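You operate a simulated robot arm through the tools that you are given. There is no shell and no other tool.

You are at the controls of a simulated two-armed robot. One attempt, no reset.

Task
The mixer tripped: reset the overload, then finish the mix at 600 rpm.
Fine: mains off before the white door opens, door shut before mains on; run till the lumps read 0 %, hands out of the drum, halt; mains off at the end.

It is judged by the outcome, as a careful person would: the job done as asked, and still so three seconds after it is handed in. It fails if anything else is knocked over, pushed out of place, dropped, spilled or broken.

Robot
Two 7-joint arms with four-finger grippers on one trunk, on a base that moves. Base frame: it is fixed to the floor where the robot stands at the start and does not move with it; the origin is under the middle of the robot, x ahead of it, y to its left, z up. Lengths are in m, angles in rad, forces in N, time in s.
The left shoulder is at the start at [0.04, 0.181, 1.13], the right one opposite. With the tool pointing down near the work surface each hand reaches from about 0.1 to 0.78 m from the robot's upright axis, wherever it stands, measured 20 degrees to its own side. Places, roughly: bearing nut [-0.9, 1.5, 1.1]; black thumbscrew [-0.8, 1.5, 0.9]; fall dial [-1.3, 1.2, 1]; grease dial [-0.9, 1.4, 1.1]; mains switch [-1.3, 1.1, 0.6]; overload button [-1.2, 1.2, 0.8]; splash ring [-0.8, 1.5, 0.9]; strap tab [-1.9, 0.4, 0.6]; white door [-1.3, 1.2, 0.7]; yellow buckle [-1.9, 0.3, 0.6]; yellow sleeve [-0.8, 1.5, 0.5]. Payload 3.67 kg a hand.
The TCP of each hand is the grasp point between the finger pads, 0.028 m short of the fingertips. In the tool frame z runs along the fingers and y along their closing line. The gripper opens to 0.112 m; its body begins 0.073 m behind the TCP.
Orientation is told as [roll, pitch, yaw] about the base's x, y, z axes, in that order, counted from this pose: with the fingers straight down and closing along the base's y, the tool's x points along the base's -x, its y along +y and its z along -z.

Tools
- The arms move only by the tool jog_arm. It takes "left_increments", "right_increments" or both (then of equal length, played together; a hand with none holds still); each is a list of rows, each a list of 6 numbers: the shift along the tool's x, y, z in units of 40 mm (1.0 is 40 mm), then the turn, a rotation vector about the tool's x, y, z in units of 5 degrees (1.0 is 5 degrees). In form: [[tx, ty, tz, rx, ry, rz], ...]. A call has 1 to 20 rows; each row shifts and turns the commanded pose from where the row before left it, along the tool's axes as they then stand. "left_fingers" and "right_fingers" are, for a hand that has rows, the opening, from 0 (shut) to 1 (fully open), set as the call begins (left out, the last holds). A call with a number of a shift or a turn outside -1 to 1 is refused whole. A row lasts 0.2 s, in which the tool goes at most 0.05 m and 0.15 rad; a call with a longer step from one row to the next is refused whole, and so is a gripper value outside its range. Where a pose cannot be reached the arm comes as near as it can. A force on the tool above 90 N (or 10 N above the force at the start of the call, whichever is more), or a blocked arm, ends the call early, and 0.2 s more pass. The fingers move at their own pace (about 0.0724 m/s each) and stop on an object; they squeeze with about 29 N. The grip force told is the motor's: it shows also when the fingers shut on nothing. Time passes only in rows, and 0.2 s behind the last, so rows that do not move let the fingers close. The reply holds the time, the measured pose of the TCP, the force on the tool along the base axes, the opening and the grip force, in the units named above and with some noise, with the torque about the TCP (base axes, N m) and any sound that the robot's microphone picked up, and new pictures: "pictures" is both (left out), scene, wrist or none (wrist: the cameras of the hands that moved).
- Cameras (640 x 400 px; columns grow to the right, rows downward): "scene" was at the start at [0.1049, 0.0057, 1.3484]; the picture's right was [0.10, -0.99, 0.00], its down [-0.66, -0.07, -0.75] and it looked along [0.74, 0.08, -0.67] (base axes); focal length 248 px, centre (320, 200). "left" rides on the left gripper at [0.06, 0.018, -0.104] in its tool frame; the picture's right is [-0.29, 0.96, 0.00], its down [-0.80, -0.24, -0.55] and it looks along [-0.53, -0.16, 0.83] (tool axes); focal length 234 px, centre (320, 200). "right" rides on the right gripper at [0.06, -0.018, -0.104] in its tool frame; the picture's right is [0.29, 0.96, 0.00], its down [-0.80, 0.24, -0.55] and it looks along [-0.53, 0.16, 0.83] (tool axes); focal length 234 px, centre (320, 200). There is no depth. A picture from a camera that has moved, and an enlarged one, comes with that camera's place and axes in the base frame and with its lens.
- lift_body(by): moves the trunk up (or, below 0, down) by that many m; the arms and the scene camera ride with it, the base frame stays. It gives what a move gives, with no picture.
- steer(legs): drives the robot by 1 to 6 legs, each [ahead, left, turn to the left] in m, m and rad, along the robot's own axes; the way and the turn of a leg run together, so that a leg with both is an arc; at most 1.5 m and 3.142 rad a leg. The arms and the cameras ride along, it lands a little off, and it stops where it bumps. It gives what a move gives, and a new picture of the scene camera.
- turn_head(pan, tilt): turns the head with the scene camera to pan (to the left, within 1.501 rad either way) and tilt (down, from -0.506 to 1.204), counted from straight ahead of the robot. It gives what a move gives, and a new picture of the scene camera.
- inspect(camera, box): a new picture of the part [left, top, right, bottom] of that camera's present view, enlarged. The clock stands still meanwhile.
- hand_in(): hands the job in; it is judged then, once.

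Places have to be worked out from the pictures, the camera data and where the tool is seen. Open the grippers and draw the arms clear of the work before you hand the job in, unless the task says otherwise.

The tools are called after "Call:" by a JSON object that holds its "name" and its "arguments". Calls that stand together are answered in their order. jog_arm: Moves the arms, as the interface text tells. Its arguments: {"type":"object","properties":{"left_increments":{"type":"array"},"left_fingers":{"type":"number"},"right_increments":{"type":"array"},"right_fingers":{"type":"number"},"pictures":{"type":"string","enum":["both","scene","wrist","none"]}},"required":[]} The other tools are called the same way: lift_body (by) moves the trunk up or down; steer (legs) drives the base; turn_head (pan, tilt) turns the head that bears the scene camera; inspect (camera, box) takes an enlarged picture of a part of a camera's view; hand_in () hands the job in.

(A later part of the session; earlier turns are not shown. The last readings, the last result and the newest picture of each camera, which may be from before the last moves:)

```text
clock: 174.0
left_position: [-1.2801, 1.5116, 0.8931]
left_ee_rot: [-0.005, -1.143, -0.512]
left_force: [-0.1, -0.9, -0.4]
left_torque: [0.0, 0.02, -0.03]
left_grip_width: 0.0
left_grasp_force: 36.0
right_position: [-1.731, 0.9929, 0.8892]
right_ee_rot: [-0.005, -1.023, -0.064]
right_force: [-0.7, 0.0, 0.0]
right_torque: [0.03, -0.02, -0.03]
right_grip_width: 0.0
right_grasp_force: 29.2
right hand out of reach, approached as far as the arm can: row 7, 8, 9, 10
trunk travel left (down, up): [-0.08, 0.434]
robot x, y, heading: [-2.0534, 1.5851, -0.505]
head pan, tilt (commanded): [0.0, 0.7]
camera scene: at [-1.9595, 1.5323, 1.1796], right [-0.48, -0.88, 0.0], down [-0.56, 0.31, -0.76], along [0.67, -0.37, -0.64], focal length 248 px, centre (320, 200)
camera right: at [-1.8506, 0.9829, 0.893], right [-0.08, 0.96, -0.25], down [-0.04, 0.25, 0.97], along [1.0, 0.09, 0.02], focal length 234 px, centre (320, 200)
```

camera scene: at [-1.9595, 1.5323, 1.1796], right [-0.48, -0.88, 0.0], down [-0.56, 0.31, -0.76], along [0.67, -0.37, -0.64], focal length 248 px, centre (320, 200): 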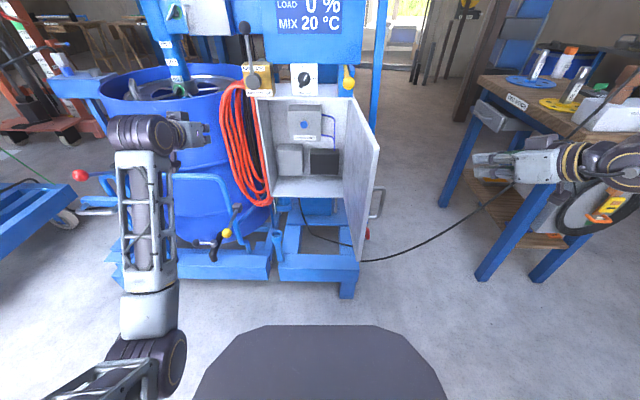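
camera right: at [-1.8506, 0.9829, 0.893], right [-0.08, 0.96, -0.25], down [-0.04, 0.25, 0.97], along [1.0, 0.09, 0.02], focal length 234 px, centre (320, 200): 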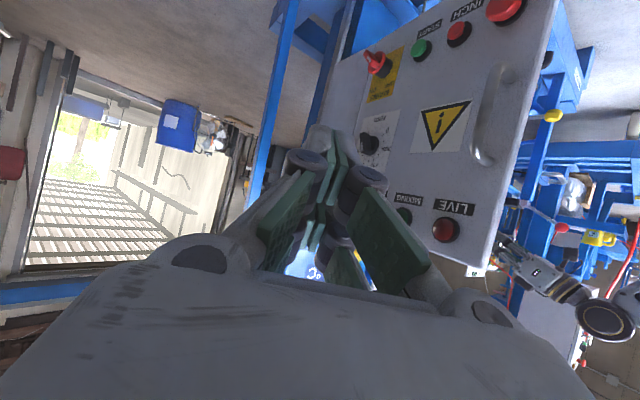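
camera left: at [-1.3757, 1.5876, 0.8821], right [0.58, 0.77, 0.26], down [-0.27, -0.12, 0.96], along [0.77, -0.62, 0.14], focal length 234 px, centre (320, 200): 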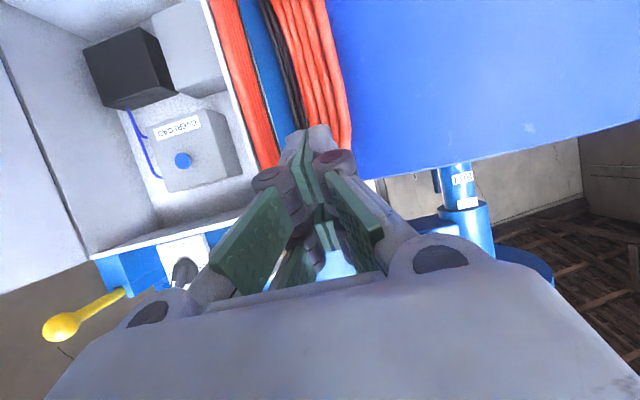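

The yaw stopped at 25° left, which will do: I'll press near the door's free edge, just above the handle. I move the right fingertips to ~5 cm right of the door's outer edge.

Call:
{"name": "jog_arm", "arguments": {"right_increments": [[-0.066, 0.79, 0.52, 0, 0, 0], [-0.066, 0.79, 0.52, 0, 0, 0], [-0.066, 0.79, 0.52, 0, 0, 0], [-0.066, 0.79, 0.52, 0, 0, 0]]}}

Call:
{"name": "inspect", "arguments": {"camera": "right", "box": [240, 0, 560, 240]}}

```text
clock: 175.0
left_position: [-1.2799, 1.5128, 0.8937]
left_ee_rot: [-0.005, -1.144, -0.513]
left_force: [0.4, 0.4, -0.4]
left_torque: [0.02, 0.04, 0.01]
left_grip_width: 0.0001
left_grasp_force: 35.9
right_position: [-1.6444, 1.1125, 0.8559]
right_ee_rot: [-0.004, -1.022, -0.062]
right_force: [0.7, -0.6, -0.2]
right_torque: [0.0, -0.01, 0.01]
right_grip_width: 0.0
right_grasp_force: 29.3
trunk travel left (down, up): [-0.08, 0.434]
robot x, y, heading: [-2.0532, 1.5846, -0.501]
head pan, tilt (commanded): [0.0, 0.7]
camera scene: at [-1.9589, 1.5323, 1.1796], right [-0.48, -0.88, 0.0], down [-0.56, 0.31, -0.76], along [0.67, -0.37, -0.64], focal length 248 px, centre (320, 200)
camera right: at [-1.7651, 1.1016, 0.8598], right [-0.09, 0.96, -0.25], down [-0.04, 0.24, 0.97], along [1.0, 0.1, 0.02], focal length 234 px, centre (320, 200)
```

scene: 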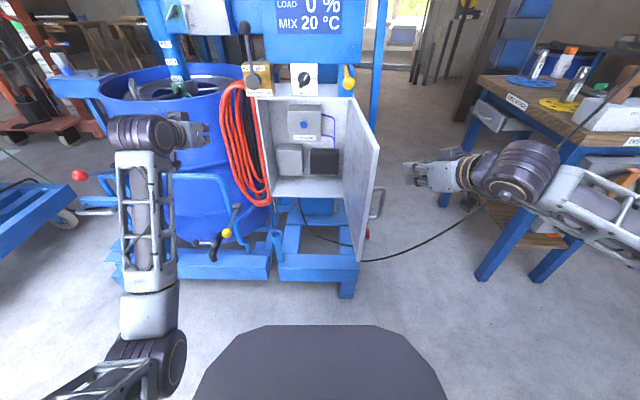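
right: 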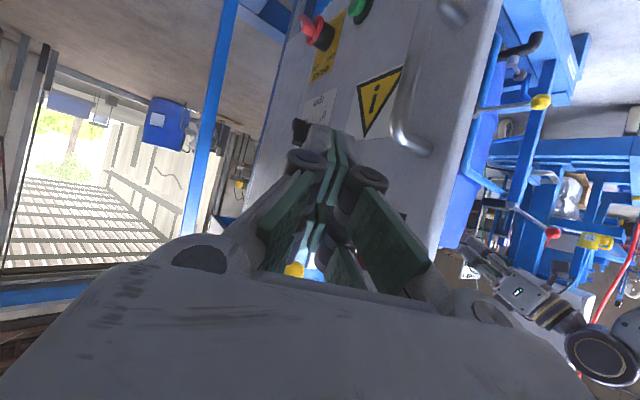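

```text
1.67 times, centred on (400, 120) of right
camera zoom: at [-1.7651, 1.1016, 0.8598], right [-0.09, 0.96, -0.25], down [-0.04, 0.24, 0.97], along [1.0, 0.1, 0.02], focal length 390 px, centre (187, 333)
```

zoom: 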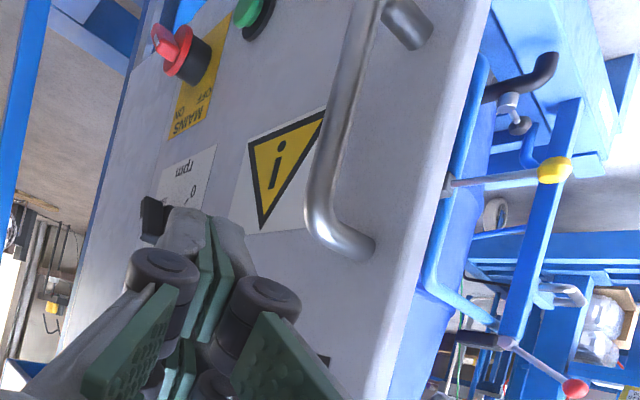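

The fingers hang just right of the door face, above the handle's top. I push left to swing the door from ~95° to ~75°.

Call:
{"name": "jog_arm", "arguments": {"right_increments": [[-0.12, 0.58, 0.2, 0, 0, 0], [-0.12, 0.58, 0.2, 0, 0, 0], [-0.13, 0.546, 0.213, 0, 0, 0], [-0.13, 0.546, 0.213, 0, 0, 0], [-0.13, 0.546, 0.213, 0, 0, 0], [-0.13, 0.546, 0.213, 0, 0, 0]]}}

Call:
{"name": "inspect", "arguments": {"camera": "right", "box": [240, 0, 560, 240]}}

```text
clock: 176.4
left_position: [-1.281, 1.5128, 0.8937]
left_ee_rot: [-0.004, -1.143, -0.51]
left_force: [0.3, 0.2, -0.3]
left_torque: [0.02, 0.01, -0.02]
left_grip_width: 0.0
left_grasp_force: 36.1
right_position: [-1.5796, 1.2459, 0.855]
right_ee_rot: [-0.004, -1.022, -0.059]
right_force: [0.9, 0.2, -1.3]
right_torque: [-0.01, -0.01, -0.02]
right_grip_width: 0.0
right_grasp_force: 29.1
trunk travel left (down, up): [-0.08, 0.434]
robot x, y, heading: [-2.0513, 1.5848, -0.501]
head pan, tilt (commanded): [0.0, 0.7]
camera scene: at [-1.959, 1.5327, 1.1796], right [-0.48, -0.88, 0.0], down [-0.56, 0.31, -0.76], along [0.67, -0.37, -0.64], focal length 248 px, centre (320, 200)
camera right: at [-1.7001, 1.2345, 0.8594], right [-0.09, 0.96, -0.25], down [-0.04, 0.24, 0.97], along [1.0, 0.1, 0.02], focal length 234 px, centre (320, 200)
```

scene: 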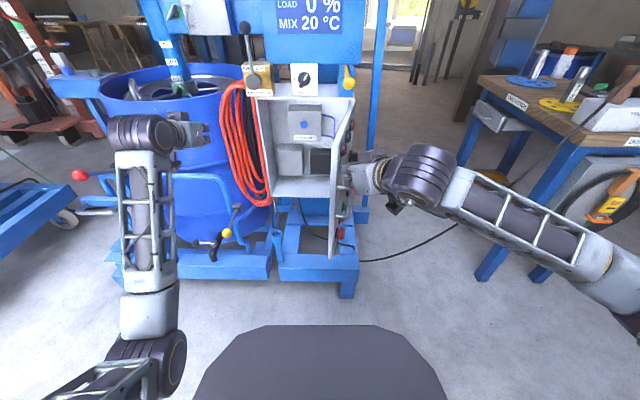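
right: 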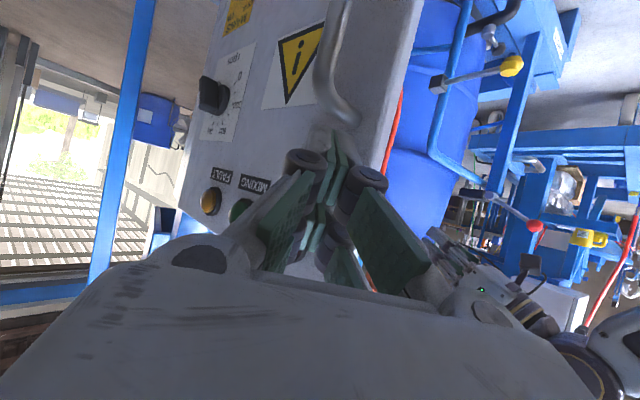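

```text
1.67 times, centred on (400, 120) of right
camera zoom: at [-1.7001, 1.2345, 0.8594], right [-0.09, 0.96, -0.25], down [-0.04, 0.24, 0.97], along [1.0, 0.1, 0.02], focal length 390 px, centre (187, 333)
```

zoom: 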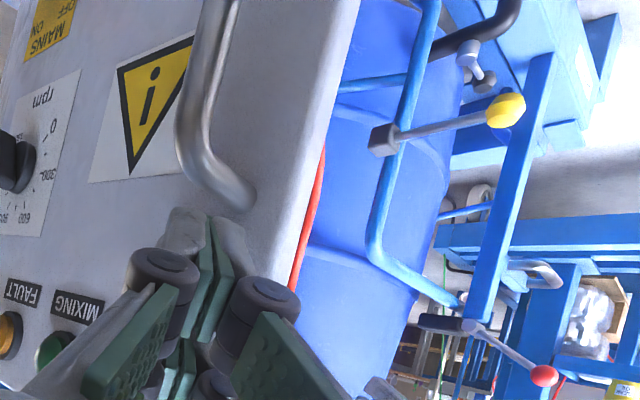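

The door is coming shut (about 75°), and FAULT now looks unlit. I keep pushing along the arc to about 35°.

Call:
{"name": "jog_arm", "arguments": {"right_increments": [[-0.217, 0.43, 0.355, 0, 0, 0], [-0.217, 0.43, 0.355, 0, 0, 0], [-0.217, 0.43, 0.355, 0, 0, 0], [-0.217, 0.43, 0.355, 0, 0, 0], [-0.28, 0.26, 0.46, 0, 0, 0], [-0.28, 0.26, 0.46, 0, 0, 0], [-0.28, 0.26, 0.46, 0, 0, 0], [-0.28, 0.26, 0.46, 0, 0, 0]]}}

Call:
{"name": "inspect", "arguments": {"camera": "right", "box": [160, 0, 480, 240]}}

```text
clock: 178.2
left_position: [-1.2797, 1.5129, 0.8945]
left_ee_rot: [-0.004, -1.143, -0.512]
left_force: [-0.5, 0.0, -0.8]
left_torque: [-0.01, 0.01, -0.03]
left_grip_width: 0.0
left_grasp_force: 35.1
right_position: [-1.4183, 1.344, 0.8539]
right_ee_rot: [-0.003, -1.02, -0.06]
right_force: [0.5, 0.3, 0.1]
right_torque: [-0.01, -0.01, 0.0]
right_grip_width: 0.0
right_grasp_force: 28.5
trunk travel left (down, up): [-0.08, 0.434]
robot x, y, heading: [-2.0495, 1.585, -0.501]
head pan, tilt (commanded): [0.0, 0.7]
camera scene: at [-1.9589, 1.5327, 1.1796], right [-0.48, -0.88, 0.0], down [-0.56, 0.31, -0.76], along [0.67, -0.37, -0.64], focal length 248 px, centre (320, 200)
camera right: at [-1.5408, 1.3331, 0.8583], right [-0.09, 0.96, -0.25], down [-0.04, 0.24, 0.97], along [0.99, 0.1, 0.02], focal length 234 px, centre (320, 200)
```

scene: 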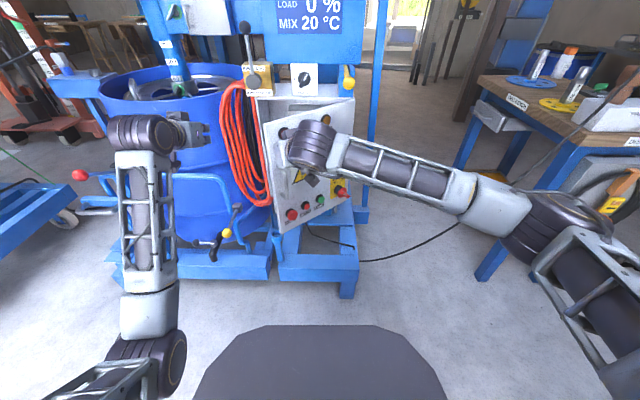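
right: 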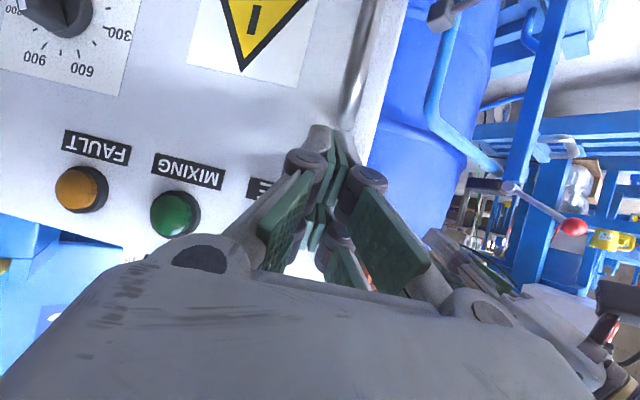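

```text
1.67 times, centred on (320, 120) of right
camera zoom: at [-1.5408, 1.3331, 0.8583], right [-0.09, 0.96, -0.25], down [-0.04, 0.24, 0.97], along [0.99, 0.1, 0.02], focal length 390 px, centre (320, 333)
```

zoom: 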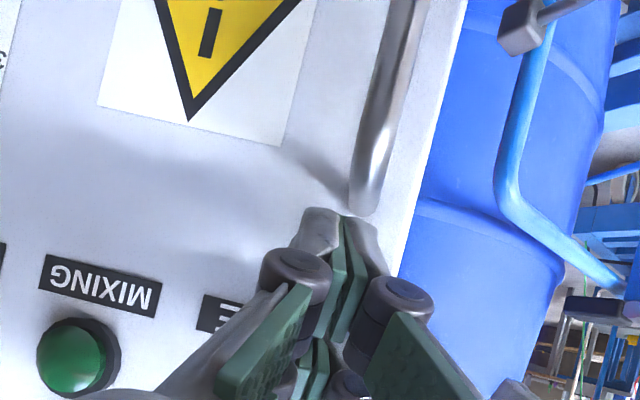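

FAULT is out (dim amber). I push on: the last 35° toward shut.

Call:
{"name": "jog_arm", "arguments": {"right_increments": [[-0.31, 0.06, 0.51, 0, 0, 0], [-0.31, 0.06, 0.51, 0, 0, 0], [-0.31, 0.06, 0.51, 0, 0, 0], [-0.31, 0.06, 0.51, 0, 0, 0], [-0.23, -0.093, 0.376, 0, 0, 0], [-0.23, -0.093, 0.376, 0, 0, 0], [-0.23, -0.093, 0.376, 0, 0, 0], [-0.23, -0.093, 0.376, 0, 0, 0]]}}

Call:
{"name": "inspect", "arguments": {"camera": "scene", "box": [220, 60, 380, 240]}}

```text
clock: 180.0
left_position: [-1.2792, 1.5128, 0.894]
left_ee_rot: [-0.004, -1.144, -0.51]
left_force: [0.0, -0.2, -0.7]
left_torque: [0.01, -0.01, 0.02]
left_grip_width: 0.0
left_grasp_force: 35.6
right_position: [-1.2535, 1.3298, 0.8557]
right_ee_rot: [-0.003, -1.02, -0.058]
right_force: [0.4, 0.0, 0.8]
right_torque: [-0.03, 0.01, 0.01]
right_grip_width: 0.0
right_grasp_force: 28.6
trunk travel left (down, up): [-0.08, 0.434]
robot x, y, heading: [-2.0558, 1.5834, -0.498]
head pan, tilt (commanded): [0.0, 0.7]
camera scene: at [-1.9589, 1.5326, 1.1796], right [-0.48, -0.88, 0.0], down [-0.56, 0.31, -0.76], along [0.67, -0.37, -0.64], focal length 248 px, centre (320, 200)
camera right: at [-1.3742, 1.3182, 0.8587], right [-0.09, 0.96, -0.25], down [-0.04, 0.24, 0.97], along [1.0, 0.1, 0.02], focal length 234 px, centre (320, 200)
```

scene: 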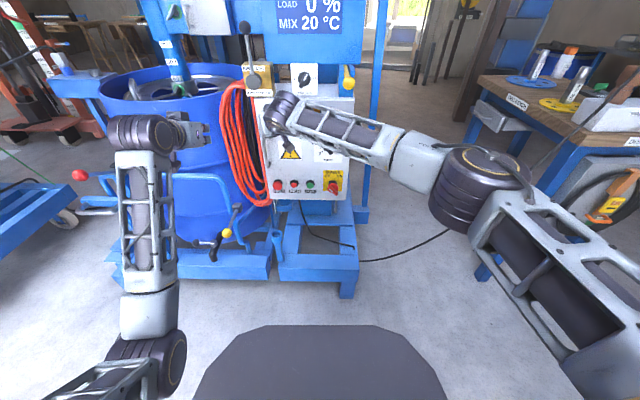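
right: 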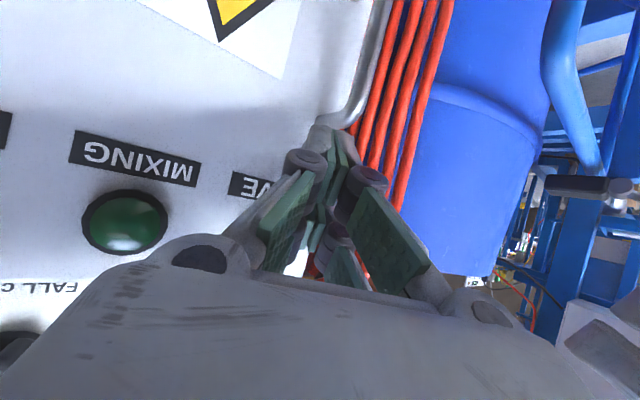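

```text
2.22 times, centred on (300, 150) of scene
camera zoom: at [-1.9589, 1.5326, 1.1796], right [-0.48, -0.88, 0.0], down [-0.56, 0.31, -0.76], along [0.67, -0.37, -0.64], focal length 551 px, centre (364, 311)
```

zoom: 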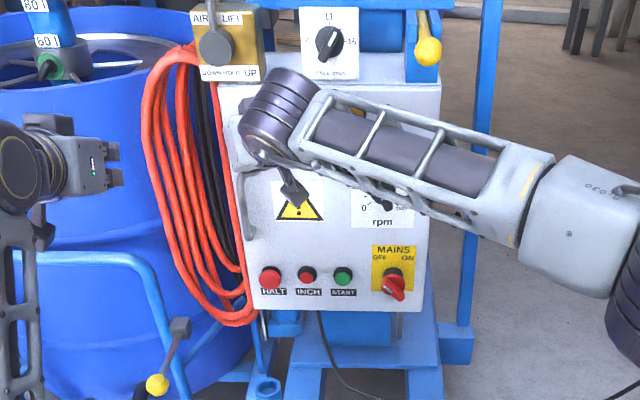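

The door is nearly shut; the fingertips still stand ~3 cm off the closed plane by my estimate. I push forward in small steps until it seats.

Call:
{"name": "jog_arm", "arguments": {"right_increments": [[-0.13, -0.19, 0.22, 0, 0, 0], [-0.13, -0.19, 0.22, 0, 0, 0]], "pictures": "none"}}

Call:
{"name": "jog_arm", "arguments": {"right_increments": [[-0.1, -0.05, 0.17, 0, 0, 0]], "pictures": "none"}}

Call:
{"name": "jog_arm", "arguments": {"right_increments": [[-0.1, -0.05, 0.17, 0, 0, 0]]}}

```text
clock: 180.6
left_position: [-1.2825, 1.5132, 0.8965]
left_ee_rot: [-0.003, -1.147, -0.513]
left_force: [0.2, 0.0, -0.6]
left_torque: [0.0, 0.0, 0.01]
left_grip_width: 0.0
left_grasp_force: 35.8
right_position: [-1.2386, 1.3158, 0.854]
right_ee_rot: [-0.003, -1.019, -0.057]
right_force: [-35.7, 9.4, -5.7]
right_torque: [0.0, -0.11, -0.07]
right_grip_width: 0.0
right_grasp_force: 28.9
trunk travel left (down, up): [-0.08, 0.434]
robot x, y, heading: [-2.0537, 1.586, -0.502]
head pan, tilt (commanded): [0.0, 0.7]
```

```text
clock: 181.1
left_position: [-1.2874, 1.5102, 0.8973]
left_ee_rot: [0.001, -1.149, -0.52]
left_force: [0.0, -0.6, 0.4]
left_torque: [0.03, -0.04, 0.01]
left_grip_width: 0.0
left_grasp_force: 35.5
right_position: [-1.2382, 1.3176, 0.855]
right_ee_rot: [0.002, -1.015, -0.06]
right_force: [-46.4, 5.2, 11.6]
right_torque: [-0.14, -0.74, -0.27]
right_grip_width: 0.0
right_grasp_force: 28.7
trunk travel left (down, up): [-0.08, 0.434]
robot x, y, heading: [-2.0548, 1.5823, -0.5]
head pan, tilt (commanded): [0.0, 0.7]
stopped in row 1 (right hand): the force on the tool passed its limit at 92 N (the readings are from after the stop); the commanded pose is now the measured one
```

```text
clock: 181.5
left_position: [-1.2913, 1.5102, 0.9005]
left_ee_rot: [0.002, -1.15, -0.524]
left_force: [-0.3, 0.5, -0.2]
left_torque: [0.01, 0.0, 0.0]
left_grip_width: 0.0001
left_grasp_force: 35.9
right_position: [-1.2372, 1.3183, 0.8546]
right_ee_rot: [0.002, -1.009, -0.059]
right_force: [-58.6, 7.2, 17.0]
right_torque: [-0.26, -1.06, -0.43]
right_grip_width: 0.0
right_grasp_force: 28.8
trunk travel left (down, up): [-0.08, 0.434]
robot x, y, heading: [-2.0588, 1.5896, -0.51]
head pan, tilt (commanded): [0.0, 0.7]
stopped in row 1 (right hand): the force on the tool passed its limit at 102 N (the readings are from after the stop); the commanded pose is now the measured one
camera scene: at [-1.9723, 1.5336, 1.1805], right [-0.49, -0.87, 0.0], down [-0.56, 0.31, -0.77], along [0.67, -0.37, -0.64], focal length 248 px, centre (320, 200)
camera right: at [-1.3581, 1.3063, 0.8595], right [-0.1, 0.97, -0.24], down [-0.03, 0.24, 0.97], along [0.99, 0.1, 0.01], focal length 234 px, centre (320, 200)
```

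scene: 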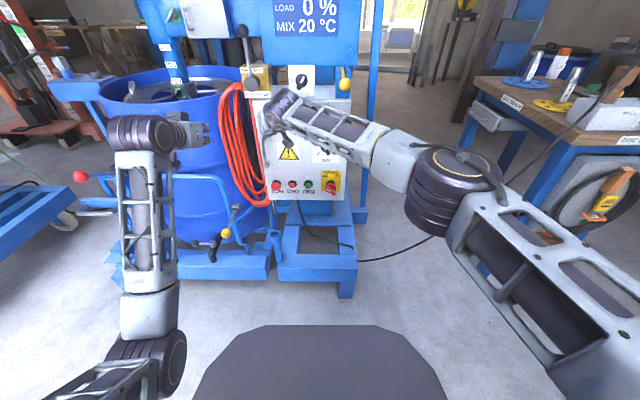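
right: 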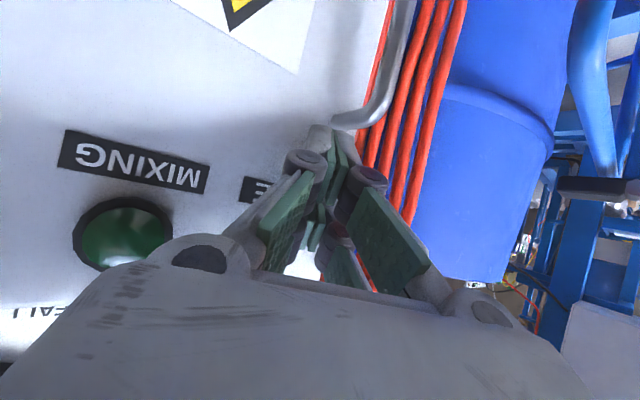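

The door has hit its stop (the force limit tripped; my base slid back ~1 cm). I release the pressure at once by backing the right hand off and then look.

Call:
{"name": "jog_arm", "arguments": {"right_increments": [[0.3, 0, -0.5, 0, 0, 0], [0.4, -0.3, -0.7, 0, 0, 0], [0.4, -0.5, -0.7, 0, 0, 0], [0.4, -0.5, -0.7, 0, 0, 0], [0.2, -0.8, -0.4, 0, 0, 0], [0.2, -0.8, -0.4, 0, 0, 0], [0, -0.9, 0, 0, 0, 0], [0, -0.9, 0, 0, 0, 0]]}}

Call:
{"name": "inspect", "arguments": {"camera": "scene", "box": [220, 60, 380, 220]}}

```text
clock: 183.3
left_position: [-1.2832, 1.5099, 0.8952]
left_ee_rot: [-0.004, -1.144, -0.516]
left_force: [-0.1, -0.2, 0.5]
left_torque: [0.01, -0.01, 0.0]
left_grip_width: 0.0002
left_grasp_force: 35.7
right_position: [-1.397, 1.1383, 0.8525]
right_ee_rot: [0.003, -1.001, -0.06]
right_force: [1.4, 0.4, 0.6]
right_torque: [0.0, 0.03, -0.01]
right_grip_width: 0.0
right_grasp_force: 29.6
trunk travel left (down, up): [-0.08, 0.434]
robot x, y, heading: [-2.0546, 1.5854, -0.507]
head pan, tilt (commanded): [0.0, 0.7]
camera scene: at [-1.9628, 1.5319, 1.1796], right [-0.48, -0.87, 0.0], down [-0.56, 0.31, -0.76], along [0.67, -0.37, -0.64], focal length 248 px, centre (320, 200)
camera right: at [-1.5174, 1.1259, 0.8596], right [-0.1, 0.97, -0.24], down [-0.02, 0.24, 0.97], along [0.99, 0.1, 0.0], focal length 234 px, centre (320, 200)
```

scene: 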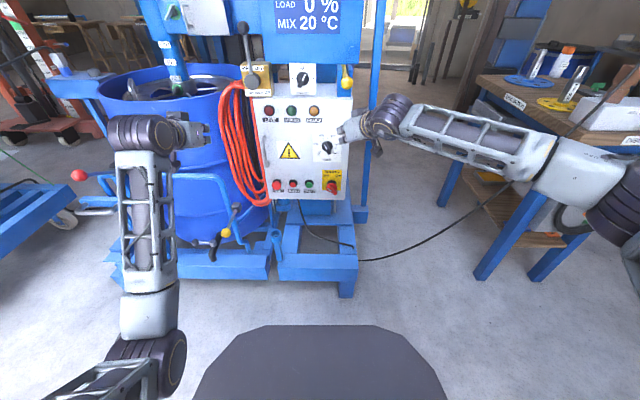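
right: 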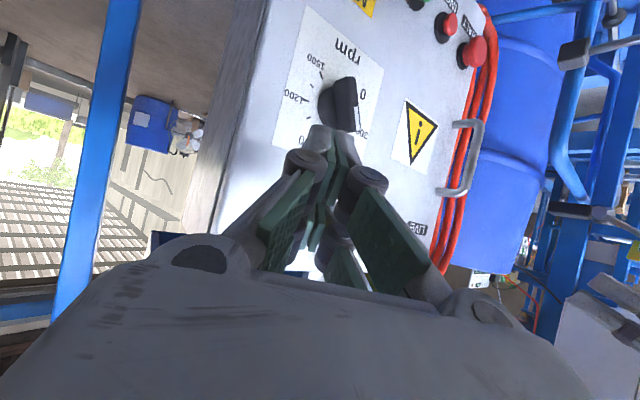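

```text
2.50 times, centred on (300, 140) of scene
camera zoom: at [-1.9628, 1.5319, 1.1796], right [-0.48, -0.87, 0.0], down [-0.56, 0.31, -0.76], along [0.67, -0.37, -0.64], focal length 620 px, centre (370, 350)
```

zoom: 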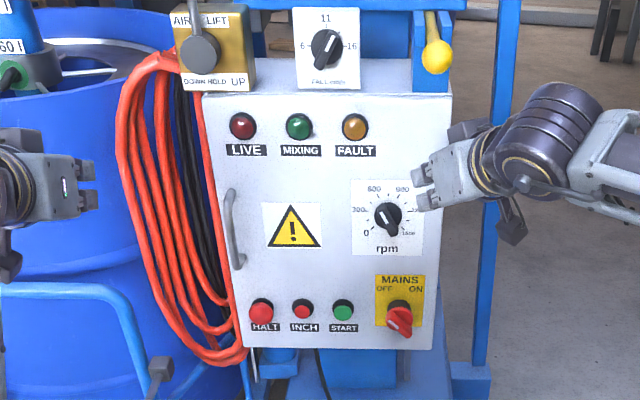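

The door is shut, FAULT is out and mains is OFF, so next is mains ON. I drive the base back and left to the spot from which the right hand turned the mains before.

Call:
{"name": "steer", "arguments": {"legs": [[-0.143, 0, 0], [0, 0.196, 0]]}}

```text
clock: 185.8
left_position: [-1.3127, 1.7529, 0.8921]
left_ee_rot: [-0.006, -1.143, -0.51]
left_force: [0.3, 0.6, -0.3]
left_torque: [-0.03, -0.01, -0.04]
left_grip_width: 0.0
left_grasp_force: 35.9
right_position: [-1.4247, 1.3795, 0.8533]
right_ee_rot: [0.003, -1.0, -0.058]
right_force: [0.3, 0.3, 0.2]
right_torque: [-0.02, 0.02, -0.04]
right_grip_width: 0.0
right_grasp_force: 28.6
trunk travel left (down, up): [-0.08, 0.434]
robot x, y, heading: [-2.0857, 1.8305, -0.506]
head pan, tilt (commanded): [0.0, 0.7]
camera scene: at [-1.9925, 1.7743, 1.1796], right [-0.48, -0.88, 0.0], down [-0.56, 0.31, -0.76], along [0.67, -0.37, -0.64], focal length 248 px, centre (320, 200)
```

scene: 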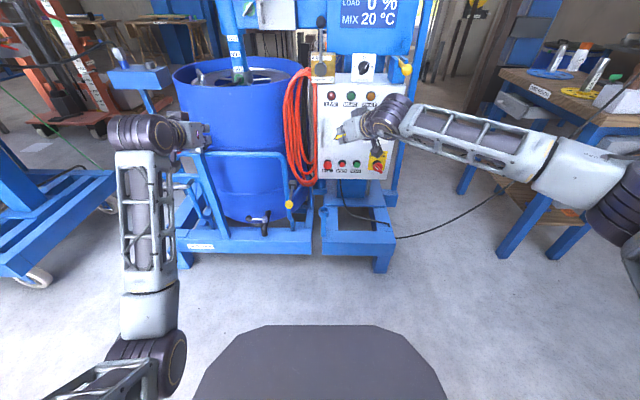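

I'm back at that spot. I shift the right hand right, square it to the panel, pitch to ~62° and roll to −45° (matching the OFF bar).

Call:
{"name": "jog_arm", "arguments": {"right_increments": [[0.45, -0.69, -0.236, 0, 0, 0], [0.45, -0.69, -0.236, 0, 0, 0], [0.45, -0.69, -0.236, 0, 0, 0], [0.45, -0.69, -0.236, 0, 0, 0], [0.45, -0.69, -0.236, 0, 0, 0], [0, 0, 0, 0.86, 0, 0.5], [0, 0, 0, 0.86, 0, 0.5], [0, 0, 0, 0.86, 0, 0.5], [0, 0, 0, 0.86, 0, 0.5], [0, 0, 0, 0.86, 0, 0.5], [0, 0, 0, 0, -1, 0], [0, 0, 0, 0, 0, -1], [0, 0, 0, 0, 0, -1], [0, 0, 0, 0, 0, -1], [0, 0, 0, 0, 0, -1], [0, 0, 0, 0, 0, -1], [0, 0, 0, 0, 0, -1], [0, 0, 0, 0, 0, -1], [0, 0, 0, 0, 0, -1], [0, 0, 0, 0, 0, -1]], "right_fingers": 0.6}}

Call:
{"name": "inspect", "arguments": {"camera": "right", "box": [160, 0, 480, 200]}}

```text
clock: 190.0
left_position: [-1.3143, 1.7521, 0.8932]
left_ee_rot: [-0.005, -1.144, -0.514]
left_force: [1.4, -0.4, -0.6]
left_torque: [0.02, 0.01, -0.01]
left_grip_width: 0.0
left_grasp_force: 35.6
right_position: [-1.5206, 1.2467, 0.8032]
right_ee_rot: [-0.945, -0.661, 0.656]
right_force: [0.5, 0.7, -1.1]
right_torque: [0.03, 0.0, -0.01]
right_grip_width: 0.0672
right_grasp_force: 0.1
trunk travel left (down, up): [-0.08, 0.434]
robot x, y, heading: [-2.0834, 1.8229, -0.509]
head pan, tilt (commanded): [0.0, 0.7]
camera scene: at [-1.9931, 1.7733, 1.1796], right [-0.48, -0.88, 0.0], down [-0.56, 0.31, -0.76], along [0.67, -0.37, -0.64], focal length 248 px, centre (320, 200)
camera right: at [-1.6411, 1.2482, 0.8259], right [-0.14, 0.6, -0.79], down [0.08, 0.8, 0.59], along [0.99, 0.02, -0.16], focal length 234 px, centre (320, 200)
```

scene: 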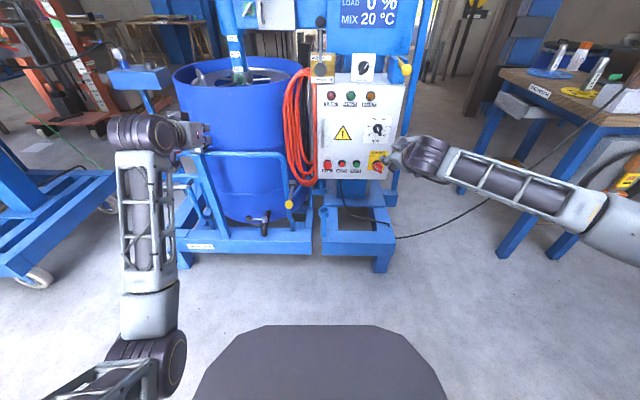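
right: 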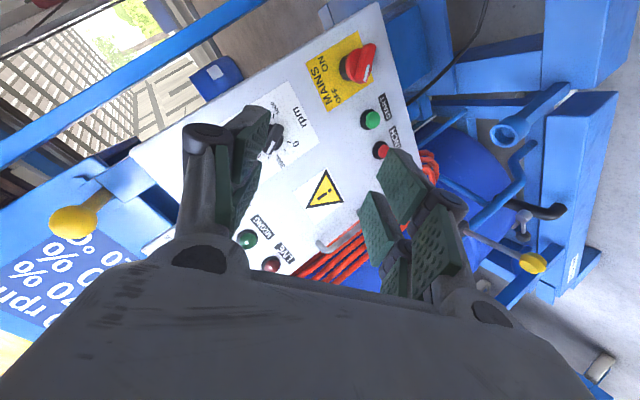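

```text
2.00 times, centred on (320, 100) of right
camera zoom: at [-1.6411, 1.2482, 0.8259], right [-0.14, 0.6, -0.79], down [0.08, 0.8, 0.59], along [0.99, 0.02, -0.16], focal length 468 px, centre (320, 400)
```

zoom: 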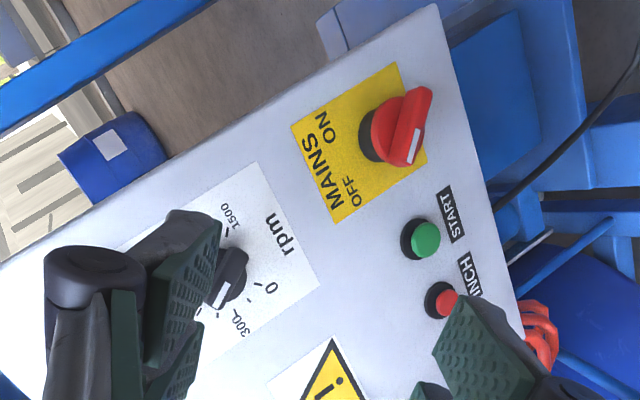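

The bar's recorded position projects exactly onto the knob, so nothing has shifted. I move to the pre-grasp about 5 cm in front of the mains bar.

Call:
{"name": "jog_arm", "arguments": {"right_increments": [[0.275, 0.24, 0.9, 0, 0, 0], [0.275, 0.24, 0.9, 0, 0, 0], [0.275, 0.24, 0.9, 0, 0, 0], [0.275, 0.24, 0.9, 0, 0, 0], [0.275, 0.24, 0.9, 0, 0, 0]]}}

Call:
{"name": "inspect", "arguments": {"camera": "right", "box": [160, 0, 480, 200]}}

```text
clock: 191.2
left_position: [-1.3139, 1.7522, 0.8938]
left_ee_rot: [-0.005, -1.143, -0.513]
left_force: [0.3, 0.3, 0.9]
left_torque: [0.01, -0.01, -0.02]
left_grip_width: 0.0
left_grasp_force: 35.9
right_position: [-1.4156, 1.1815, 0.652]
right_ee_rot: [-0.945, -0.662, 0.653]
right_force: [-0.3, 0.7, 0.5]
right_torque: [0.01, -0.04, 0.0]
right_grip_width: 0.067
right_grasp_force: 0.0
trunk travel left (down, up): [-0.08, 0.434]
robot x, y, heading: [-2.0852, 1.8229, -0.499]
head pan, tilt (commanded): [0.0, 0.7]
camera scene: at [-1.9923, 1.7731, 1.1795], right [-0.48, -0.88, 0.0], down [-0.56, 0.31, -0.76], along [0.67, -0.37, -0.64], focal length 248 px, centre (320, 200)
camera right: at [-1.5347, 1.1829, 0.6766], right [-0.14, 0.6, -0.79], down [0.08, 0.8, 0.59], along [0.99, 0.02, -0.16], focal length 234 px, centre (320, 200)
```

scene: 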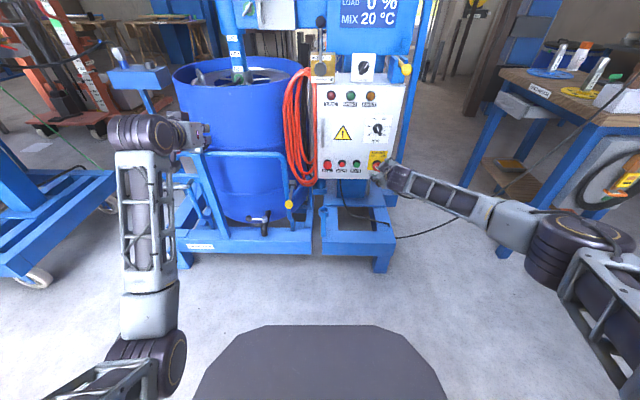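
right: 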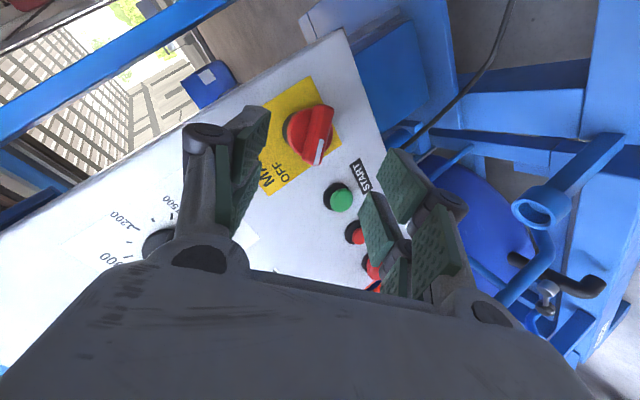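

```text
2.00 times, centred on (320, 100) of right
camera zoom: at [-1.5347, 1.1829, 0.6766], right [-0.14, 0.6, -0.79], down [0.08, 0.8, 0.59], along [0.99, 0.02, -0.16], focal length 468 px, centre (320, 400)
```

zoom: 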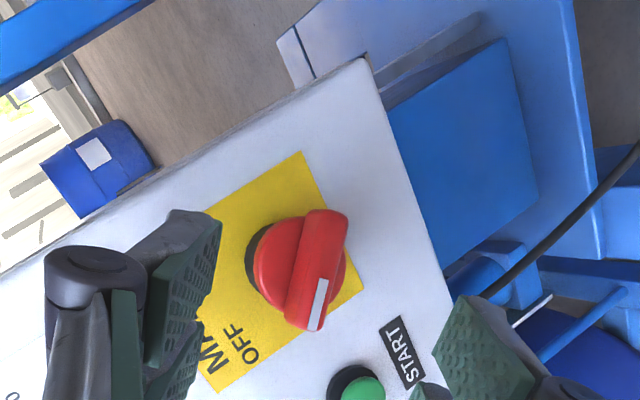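

The bar sits on the tool axis, 84 mm ahead. I advance 6.6 cm and grip it.

Call:
{"name": "jog_arm", "arguments": {"right_increments": [[-0.04, -0.04, 0.55, 0, 0, 0], [0, 0, 0.55, 0, 0, 0], [0, 0, 0.55, 0, 0, 0], [0, 0, 0, 0, 0, 0]], "pictures": "none"}}

Call:
{"name": "inspect", "arguments": {"camera": "right", "box": [200, 60, 440, 210]}}

```text
clock: 192.2
left_position: [-1.3134, 1.7519, 0.8935]
left_ee_rot: [-0.005, -1.143, -0.512]
left_force: [1.0, -0.3, 1.3]
left_torque: [-0.03, -0.01, 0.0]
left_grip_width: 0.0
left_grasp_force: 35.8
right_position: [-1.3712, 1.1582, 0.6308]
right_ee_rot: [-0.945, -0.661, 0.655]
right_force: [0.7, 0.2, 0.3]
right_torque: [-0.01, -0.05, -0.03]
right_grip_width: 0.0671
right_grasp_force: 0.0
right hand out of reach, approached as far as the arm can: row 3
trunk travel left (down, up): [-0.08, 0.434]
robot x, y, heading: [-2.0881, 1.8259, -0.504]
head pan, tilt (commanded): [0.0, 0.7]
```

```text
2.67 times, centred on (320, 135) of right
camera zoom: at [-1.49, 1.1592, 0.6543], right [-0.14, 0.6, -0.79], down [0.08, 0.8, 0.59], along [0.99, 0.02, -0.16], focal length 624 px, centre (320, 373)
```

zoom: 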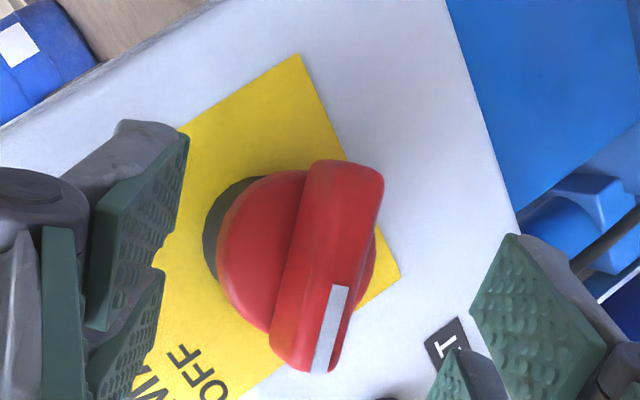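

The arm is at its reach limit with the tips just level with the bar. I retreat 2 cm, bring the base 4 cm forward, and then re-approach with margin.

Call:
{"name": "jog_arm", "arguments": {"right_increments": [[0, 0, -0.6, 0, 0, 0], [0, 0, -0.4, 0, 0, 0]], "pictures": "none"}}

Call:
{"name": "steer", "arguments": {"legs": [[0.04, 0, 0]]}}

Call:
{"name": "jog_arm", "arguments": {"right_increments": [[0, 0, 0, 0, 0, 0]], "pictures": "wrist"}}

```text
clock: 192.8
left_position: [-1.3126, 1.7514, 0.8946]
left_ee_rot: [-0.004, -1.144, -0.513]
left_force: [-0.1, 0.1, -1.0]
left_torque: [0.04, -0.06, 0.0]
left_grip_width: 0.0
left_grasp_force: 35.6
right_position: [-1.4034, 1.1758, 0.6513]
right_ee_rot: [-0.944, -0.662, 0.655]
right_force: [-0.2, 1.2, 0.4]
right_torque: [-0.02, 0.0, 0.01]
right_grip_width: 0.0672
right_grasp_force: 0.1
trunk travel left (down, up): [-0.08, 0.434]
robot x, y, heading: [-2.0887, 1.8271, -0.509]
head pan, tilt (commanded): [0.0, 0.7]
```

```text
clock: 193.7
left_position: [-1.2759, 1.7325, 0.8909]
left_ee_rot: [-0.002, -1.141, -0.513]
left_force: [0.8, 0.3, 0.1]
left_torque: [-0.03, -0.02, 0.01]
left_grip_width: 0.0001
left_grasp_force: 36.0
right_position: [-1.3676, 1.1544, 0.6488]
right_ee_rot: [-0.941, -0.66, 0.653]
right_force: [0.6, -0.8, -0.4]
right_torque: [-0.02, -0.04, -0.01]
right_grip_width: 0.0675
right_grasp_force: 0.0
trunk travel left (down, up): [-0.08, 0.434]
robot x, y, heading: [-2.0484, 1.8091, -0.504]
head pan, tilt (commanded): [0.0, 0.7]
camera scene: at [-1.9555, 1.7524, 1.1793], right [-0.48, -0.88, 0.0], down [-0.57, 0.31, -0.76], along [0.67, -0.37, -0.65], focal length 248 px, centre (320, 200)
```

scene: 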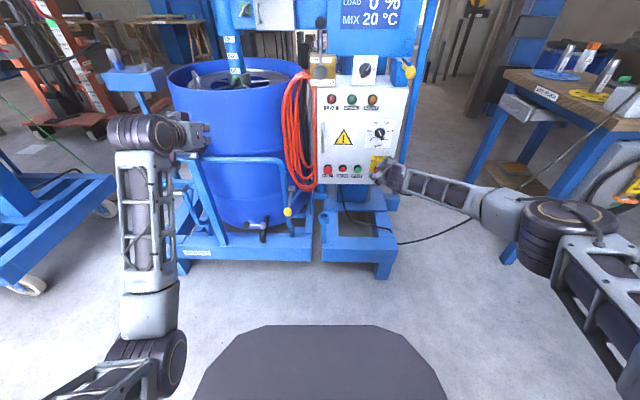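

```text
clock: 194.1
left_position: [-1.2777, 1.7311, 0.8932]
left_ee_rot: [-0.006, -1.143, -0.512]
left_force: [0.3, -0.3, -0.4]
left_torque: [0.02, 0.0, 0.03]
left_grip_width: 0.0
left_grasp_force: 36.4
right_position: [-1.3667, 1.1549, 0.65]
right_ee_rot: [-0.943, -0.661, 0.653]
right_force: [0.1, 0.1, 0.0]
right_torque: [0.01, -0.03, -0.01]
right_grip_width: 0.0673
right_grasp_force: 0.1
trunk travel left (down, up): [-0.08, 0.434]
robot x, y, heading: [-2.0516, 1.8077, -0.508]
head pan, tilt (commanded): [0.0, 0.7]
camera right: at [-1.4862, 1.156, 0.6733], right [-0.14, 0.6, -0.79], down [0.08, 0.8, 0.59], along [0.99, 0.02, -0.16], focal length 234 px, centre (320, 200)
```

right: 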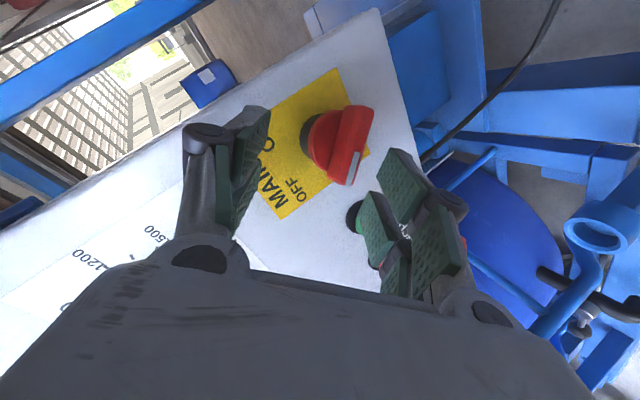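

The bar is now 16 mm off in tool x and y and still between the open pads. I align, advance 1.6 cm and close on it.

Call:
{"name": "jog_arm", "arguments": {"right_increments": [[0.34, 0.345, 0, 0, 0, 0], [0, 0, 0.39, 0, 0, 0], [0, 0, 0, 0, 0, 0]], "pictures": "none"}}

Call:
{"name": "inspect", "arguments": {"camera": "right", "box": [200, 60, 440, 210]}}

```text
clock: 194.9
left_position: [-1.2776, 1.7329, 0.8928]
left_ee_rot: [-0.003, -1.143, -0.512]
left_force: [-0.1, 0.4, -0.5]
left_torque: [-0.02, 0.02, 0.01]
left_grip_width: 0.0
left_grasp_force: 35.2
right_position: [-1.3632, 1.1526, 0.6265]
right_ee_rot: [-0.946, -0.663, 0.652]
right_force: [-0.2, -0.1, 0.2]
right_torque: [-0.02, 0.03, 0.02]
right_grip_width: 0.0671
right_grasp_force: 0.0
trunk travel left (down, up): [-0.08, 0.434]
robot x, y, heading: [-2.0516, 1.8063, -0.506]
head pan, tilt (commanded): [0.0, 0.7]
```

```text
2.67 times, centred on (320, 135) of right
camera zoom: at [-1.4824, 1.1536, 0.6499], right [-0.14, 0.6, -0.79], down [0.08, 0.8, 0.59], along [0.99, 0.02, -0.16], focal length 624 px, centre (320, 373)
```

zoom: 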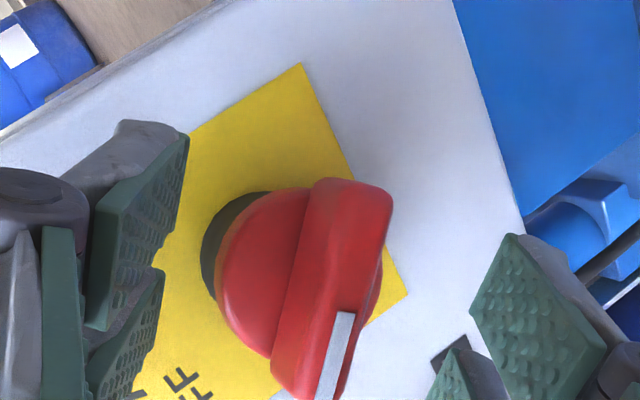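

The bar front is 9 mm inside the tips and centred. I close the fingers on it.

Call:
{"name": "jog_arm", "arguments": {"right_increments": [[0, 0, 0, 0, 0, 0], [0, 0, 0, 0, 0, 0], [0, 0, 0, 0, 0, 0], [0, 0, 0, 0, 0, 0]], "right_fingers": 0.0, "pictures": "wrist"}}

```text
clock: 195.9
left_position: [-1.2795, 1.7333, 0.895]
left_ee_rot: [-0.003, -1.144, -0.513]
left_force: [0.1, 0.2, -0.6]
left_torque: [-0.03, 0.01, -0.02]
left_grip_width: 0.0
left_grasp_force: 35.9
right_position: [-1.3635, 1.1489, 0.6308]
right_ee_rot: [-0.951, -0.664, 0.653]
right_force: [4.9, -15.7, 15.7]
right_torque: [-0.74, -1.05, -0.32]
right_grip_width: 0.031
right_grasp_force: 45.0
trunk travel left (down, up): [-0.08, 0.434]
robot x, y, heading: [-2.0525, 1.8061, -0.504]
head pan, tilt (commanded): [0.0, 0.7]
camera right: at [-1.4833, 1.1512, 0.6533], right [-0.14, 0.6, -0.79], down [0.08, 0.8, 0.59], along [0.99, 0.02, -0.16], focal length 234 px, centre (320, 200)
```

right: 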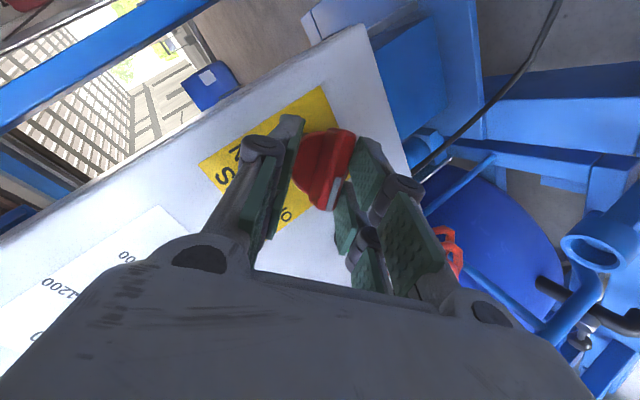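

One pad rests on the disc rim and the other on the bar, as with the dial before. I turn clockwise 45° and check that it follows.

Call:
{"name": "jog_arm", "arguments": {"right_increments": [[0, 0, -0.08, 0, 0, 0], [0, 0, 0, 0, 0, 1], [0, 0, 0, 0, 0, 1], [0, 0, 0, 0, 0, 1], [0, 0, 0, 0, 0, 1], [0, 0, 0, 0, 0, 1], [0, 0, 0, 0, 0, 1], [0, 0, 0, 0, 0, 1], [0, 0, 0, 0, 0, 1], [0, 0, 0, 0, 0, 1]], "pictures": "wrist"}}

Call:
{"name": "inspect", "arguments": {"camera": "right", "box": [200, 60, 440, 210]}}

```text
clock: 198.1
left_position: [-1.2792, 1.7334, 0.8962]
left_ee_rot: [-0.005, -1.146, -0.512]
left_force: [-1.2, -0.1, -0.9]
left_torque: [-0.02, 0.02, 0.03]
left_grip_width: 0.0
left_grasp_force: 36.0
right_position: [-1.3663, 1.1539, 0.6297]
right_ee_rot: [-0.033, -1.093, -0.463]
right_force: [-27.9, 17.6, 6.8]
right_torque: [-0.36, -0.62, -0.71]
right_grip_width: 0.0132
right_grasp_force: 45.0
trunk travel left (down, up): [-0.08, 0.434]
robot x, y, heading: [-2.0517, 1.8081, -0.506]
head pan, tilt (commanded): [0.0, 0.7]
camera right: at [-1.4808, 1.1946, 0.6255], right [0.33, 0.9, -0.27], down [0.01, 0.28, 0.96], along [0.94, -0.32, 0.09], focal length 234 px, centre (320, 200)
```

right: 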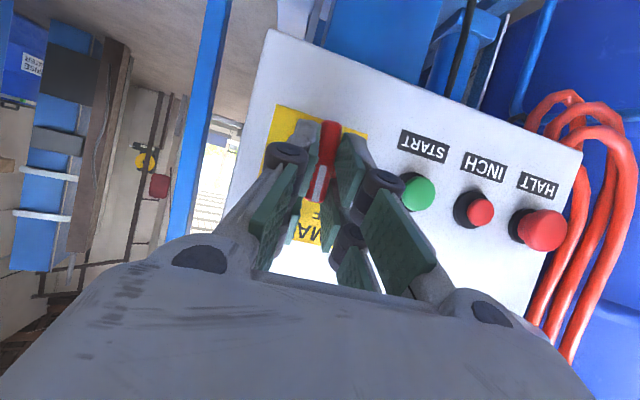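

```text
2.67 times, centred on (320, 135) of right
camera zoom: at [-1.4808, 1.1946, 0.6255], right [0.33, 0.9, -0.27], down [0.01, 0.28, 0.96], along [0.94, -0.32, 0.09], focal length 624 px, centre (320, 373)
```

zoom: 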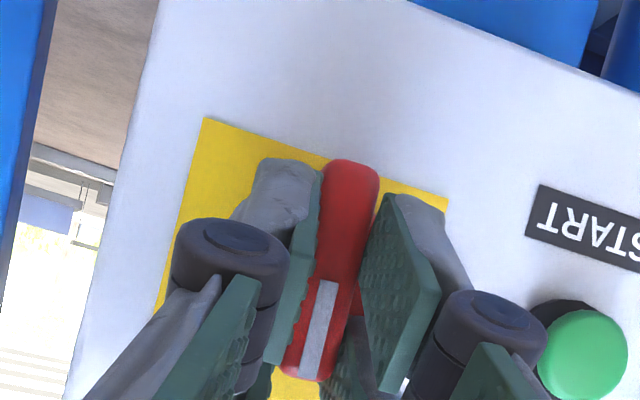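

The bar follows, now vertical and held on both sides. I turn the remaining 45° to ON.

Call:
{"name": "jog_arm", "arguments": {"right_increments": [[0, 0, 0, 0, 0, 1], [0, 0, 0, 0, 0, 1], [0, 0, 0, 0, 0, 1], [0, 0, 0, 0, 0, 1], [0, 0, 0, 0, 0, 1], [0, 0, 0, 0, 0, 1], [0, 0, 0, 0, 0, 1], [0, 0, 0, 0, 0, 1], [0, 0, 0, 0, 0, 1], [0, 0, 0, 0, 0, 0.6]]}}

Call:
{"name": "inspect", "arguments": {"camera": "right", "box": [200, 60, 440, 210]}}

Call:
{"name": "inspect", "arguments": {"camera": "scene", "box": [300, 70, 420, 190]}}

```text
clock: 200.3
left_position: [-1.2815, 1.7334, 0.8963]
left_ee_rot: [-0.005, -1.147, -0.514]
left_force: [-0.1, 0.1, 0.1]
left_torque: [0.02, -0.01, 0.04]
left_grip_width: 0.0
left_grasp_force: 36.1
right_position: [-1.3695, 1.1524, 0.6291]
right_ee_rot: [0.955, -0.652, -1.669]
right_force: [-53.4, 13.0, 6.8]
right_torque: [-0.31, -0.1, 1.07]
right_grip_width: 0.0181
right_grasp_force: 45.3
trunk travel left (down, up): [-0.08, 0.434]
robot x, y, heading: [-2.0535, 1.8087, -0.506]
head pan, tilt (commanded): [0.0, 0.7]
camera scene: at [-1.9619, 1.7551, 1.18], right [-0.48, -0.88, 0.0], down [-0.56, 0.31, -0.77], along [0.67, -0.37, -0.64], focal length 248 px, centre (320, 200)
camera right: at [-1.4568, 1.2365, 0.6298], right [0.62, 0.65, 0.45], down [-0.34, -0.29, 0.89], along [0.71, -0.71, 0.04], focal length 234 px, centre (320, 200)
```

scene: 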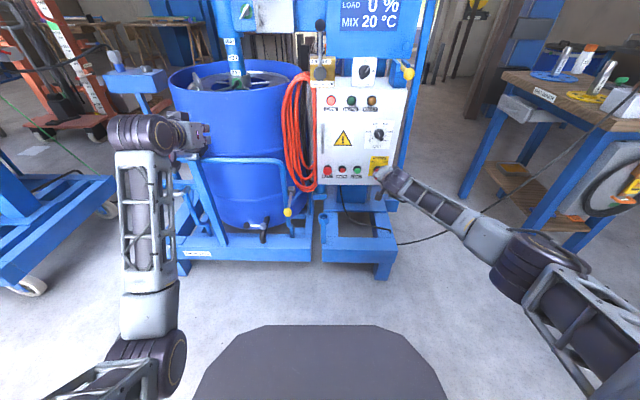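
right: 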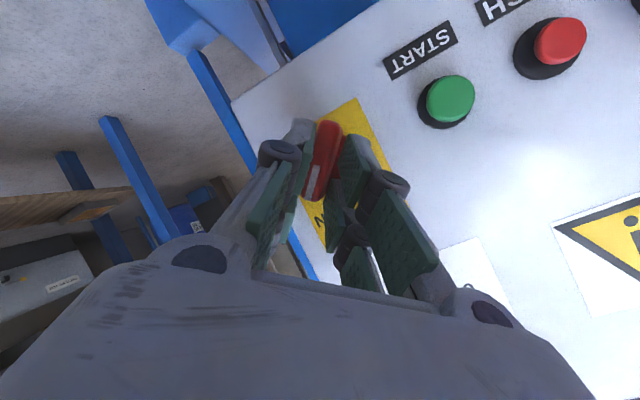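

```text
2.67 times, centred on (320, 135) of right
camera zoom: at [-1.4568, 1.2365, 0.6298], right [0.62, 0.65, 0.45], down [-0.34, -0.29, 0.89], along [0.71, -0.71, 0.04], focal length 624 px, centre (320, 373)
```

zoom: 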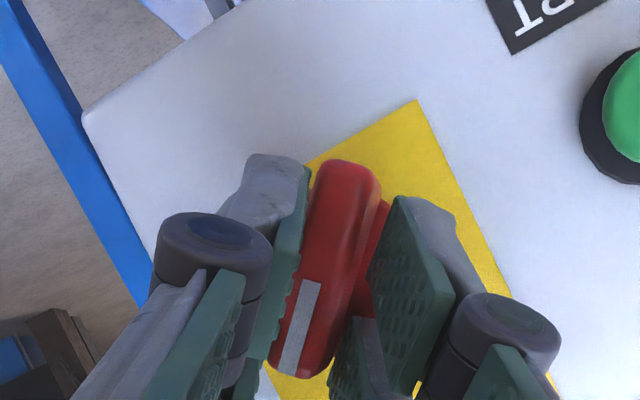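

```text
3.33 times, centred on (360, 130) of scene
camera zoom: at [-1.9619, 1.7551, 1.18], right [-0.48, -0.88, 0.0], down [-0.56, 0.31, -0.77], along [0.67, -0.37, -0.64], focal length 826 px, centre (187, 433)
```

zoom: 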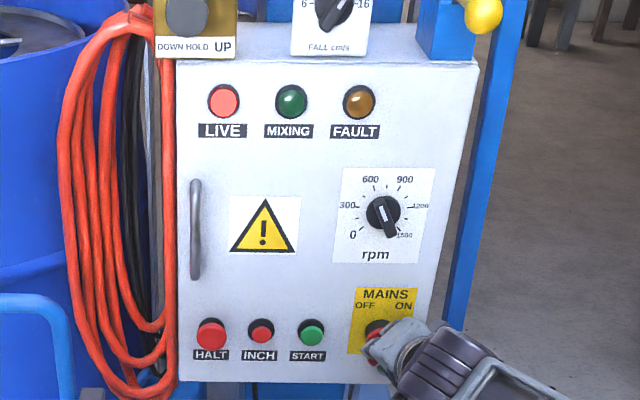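

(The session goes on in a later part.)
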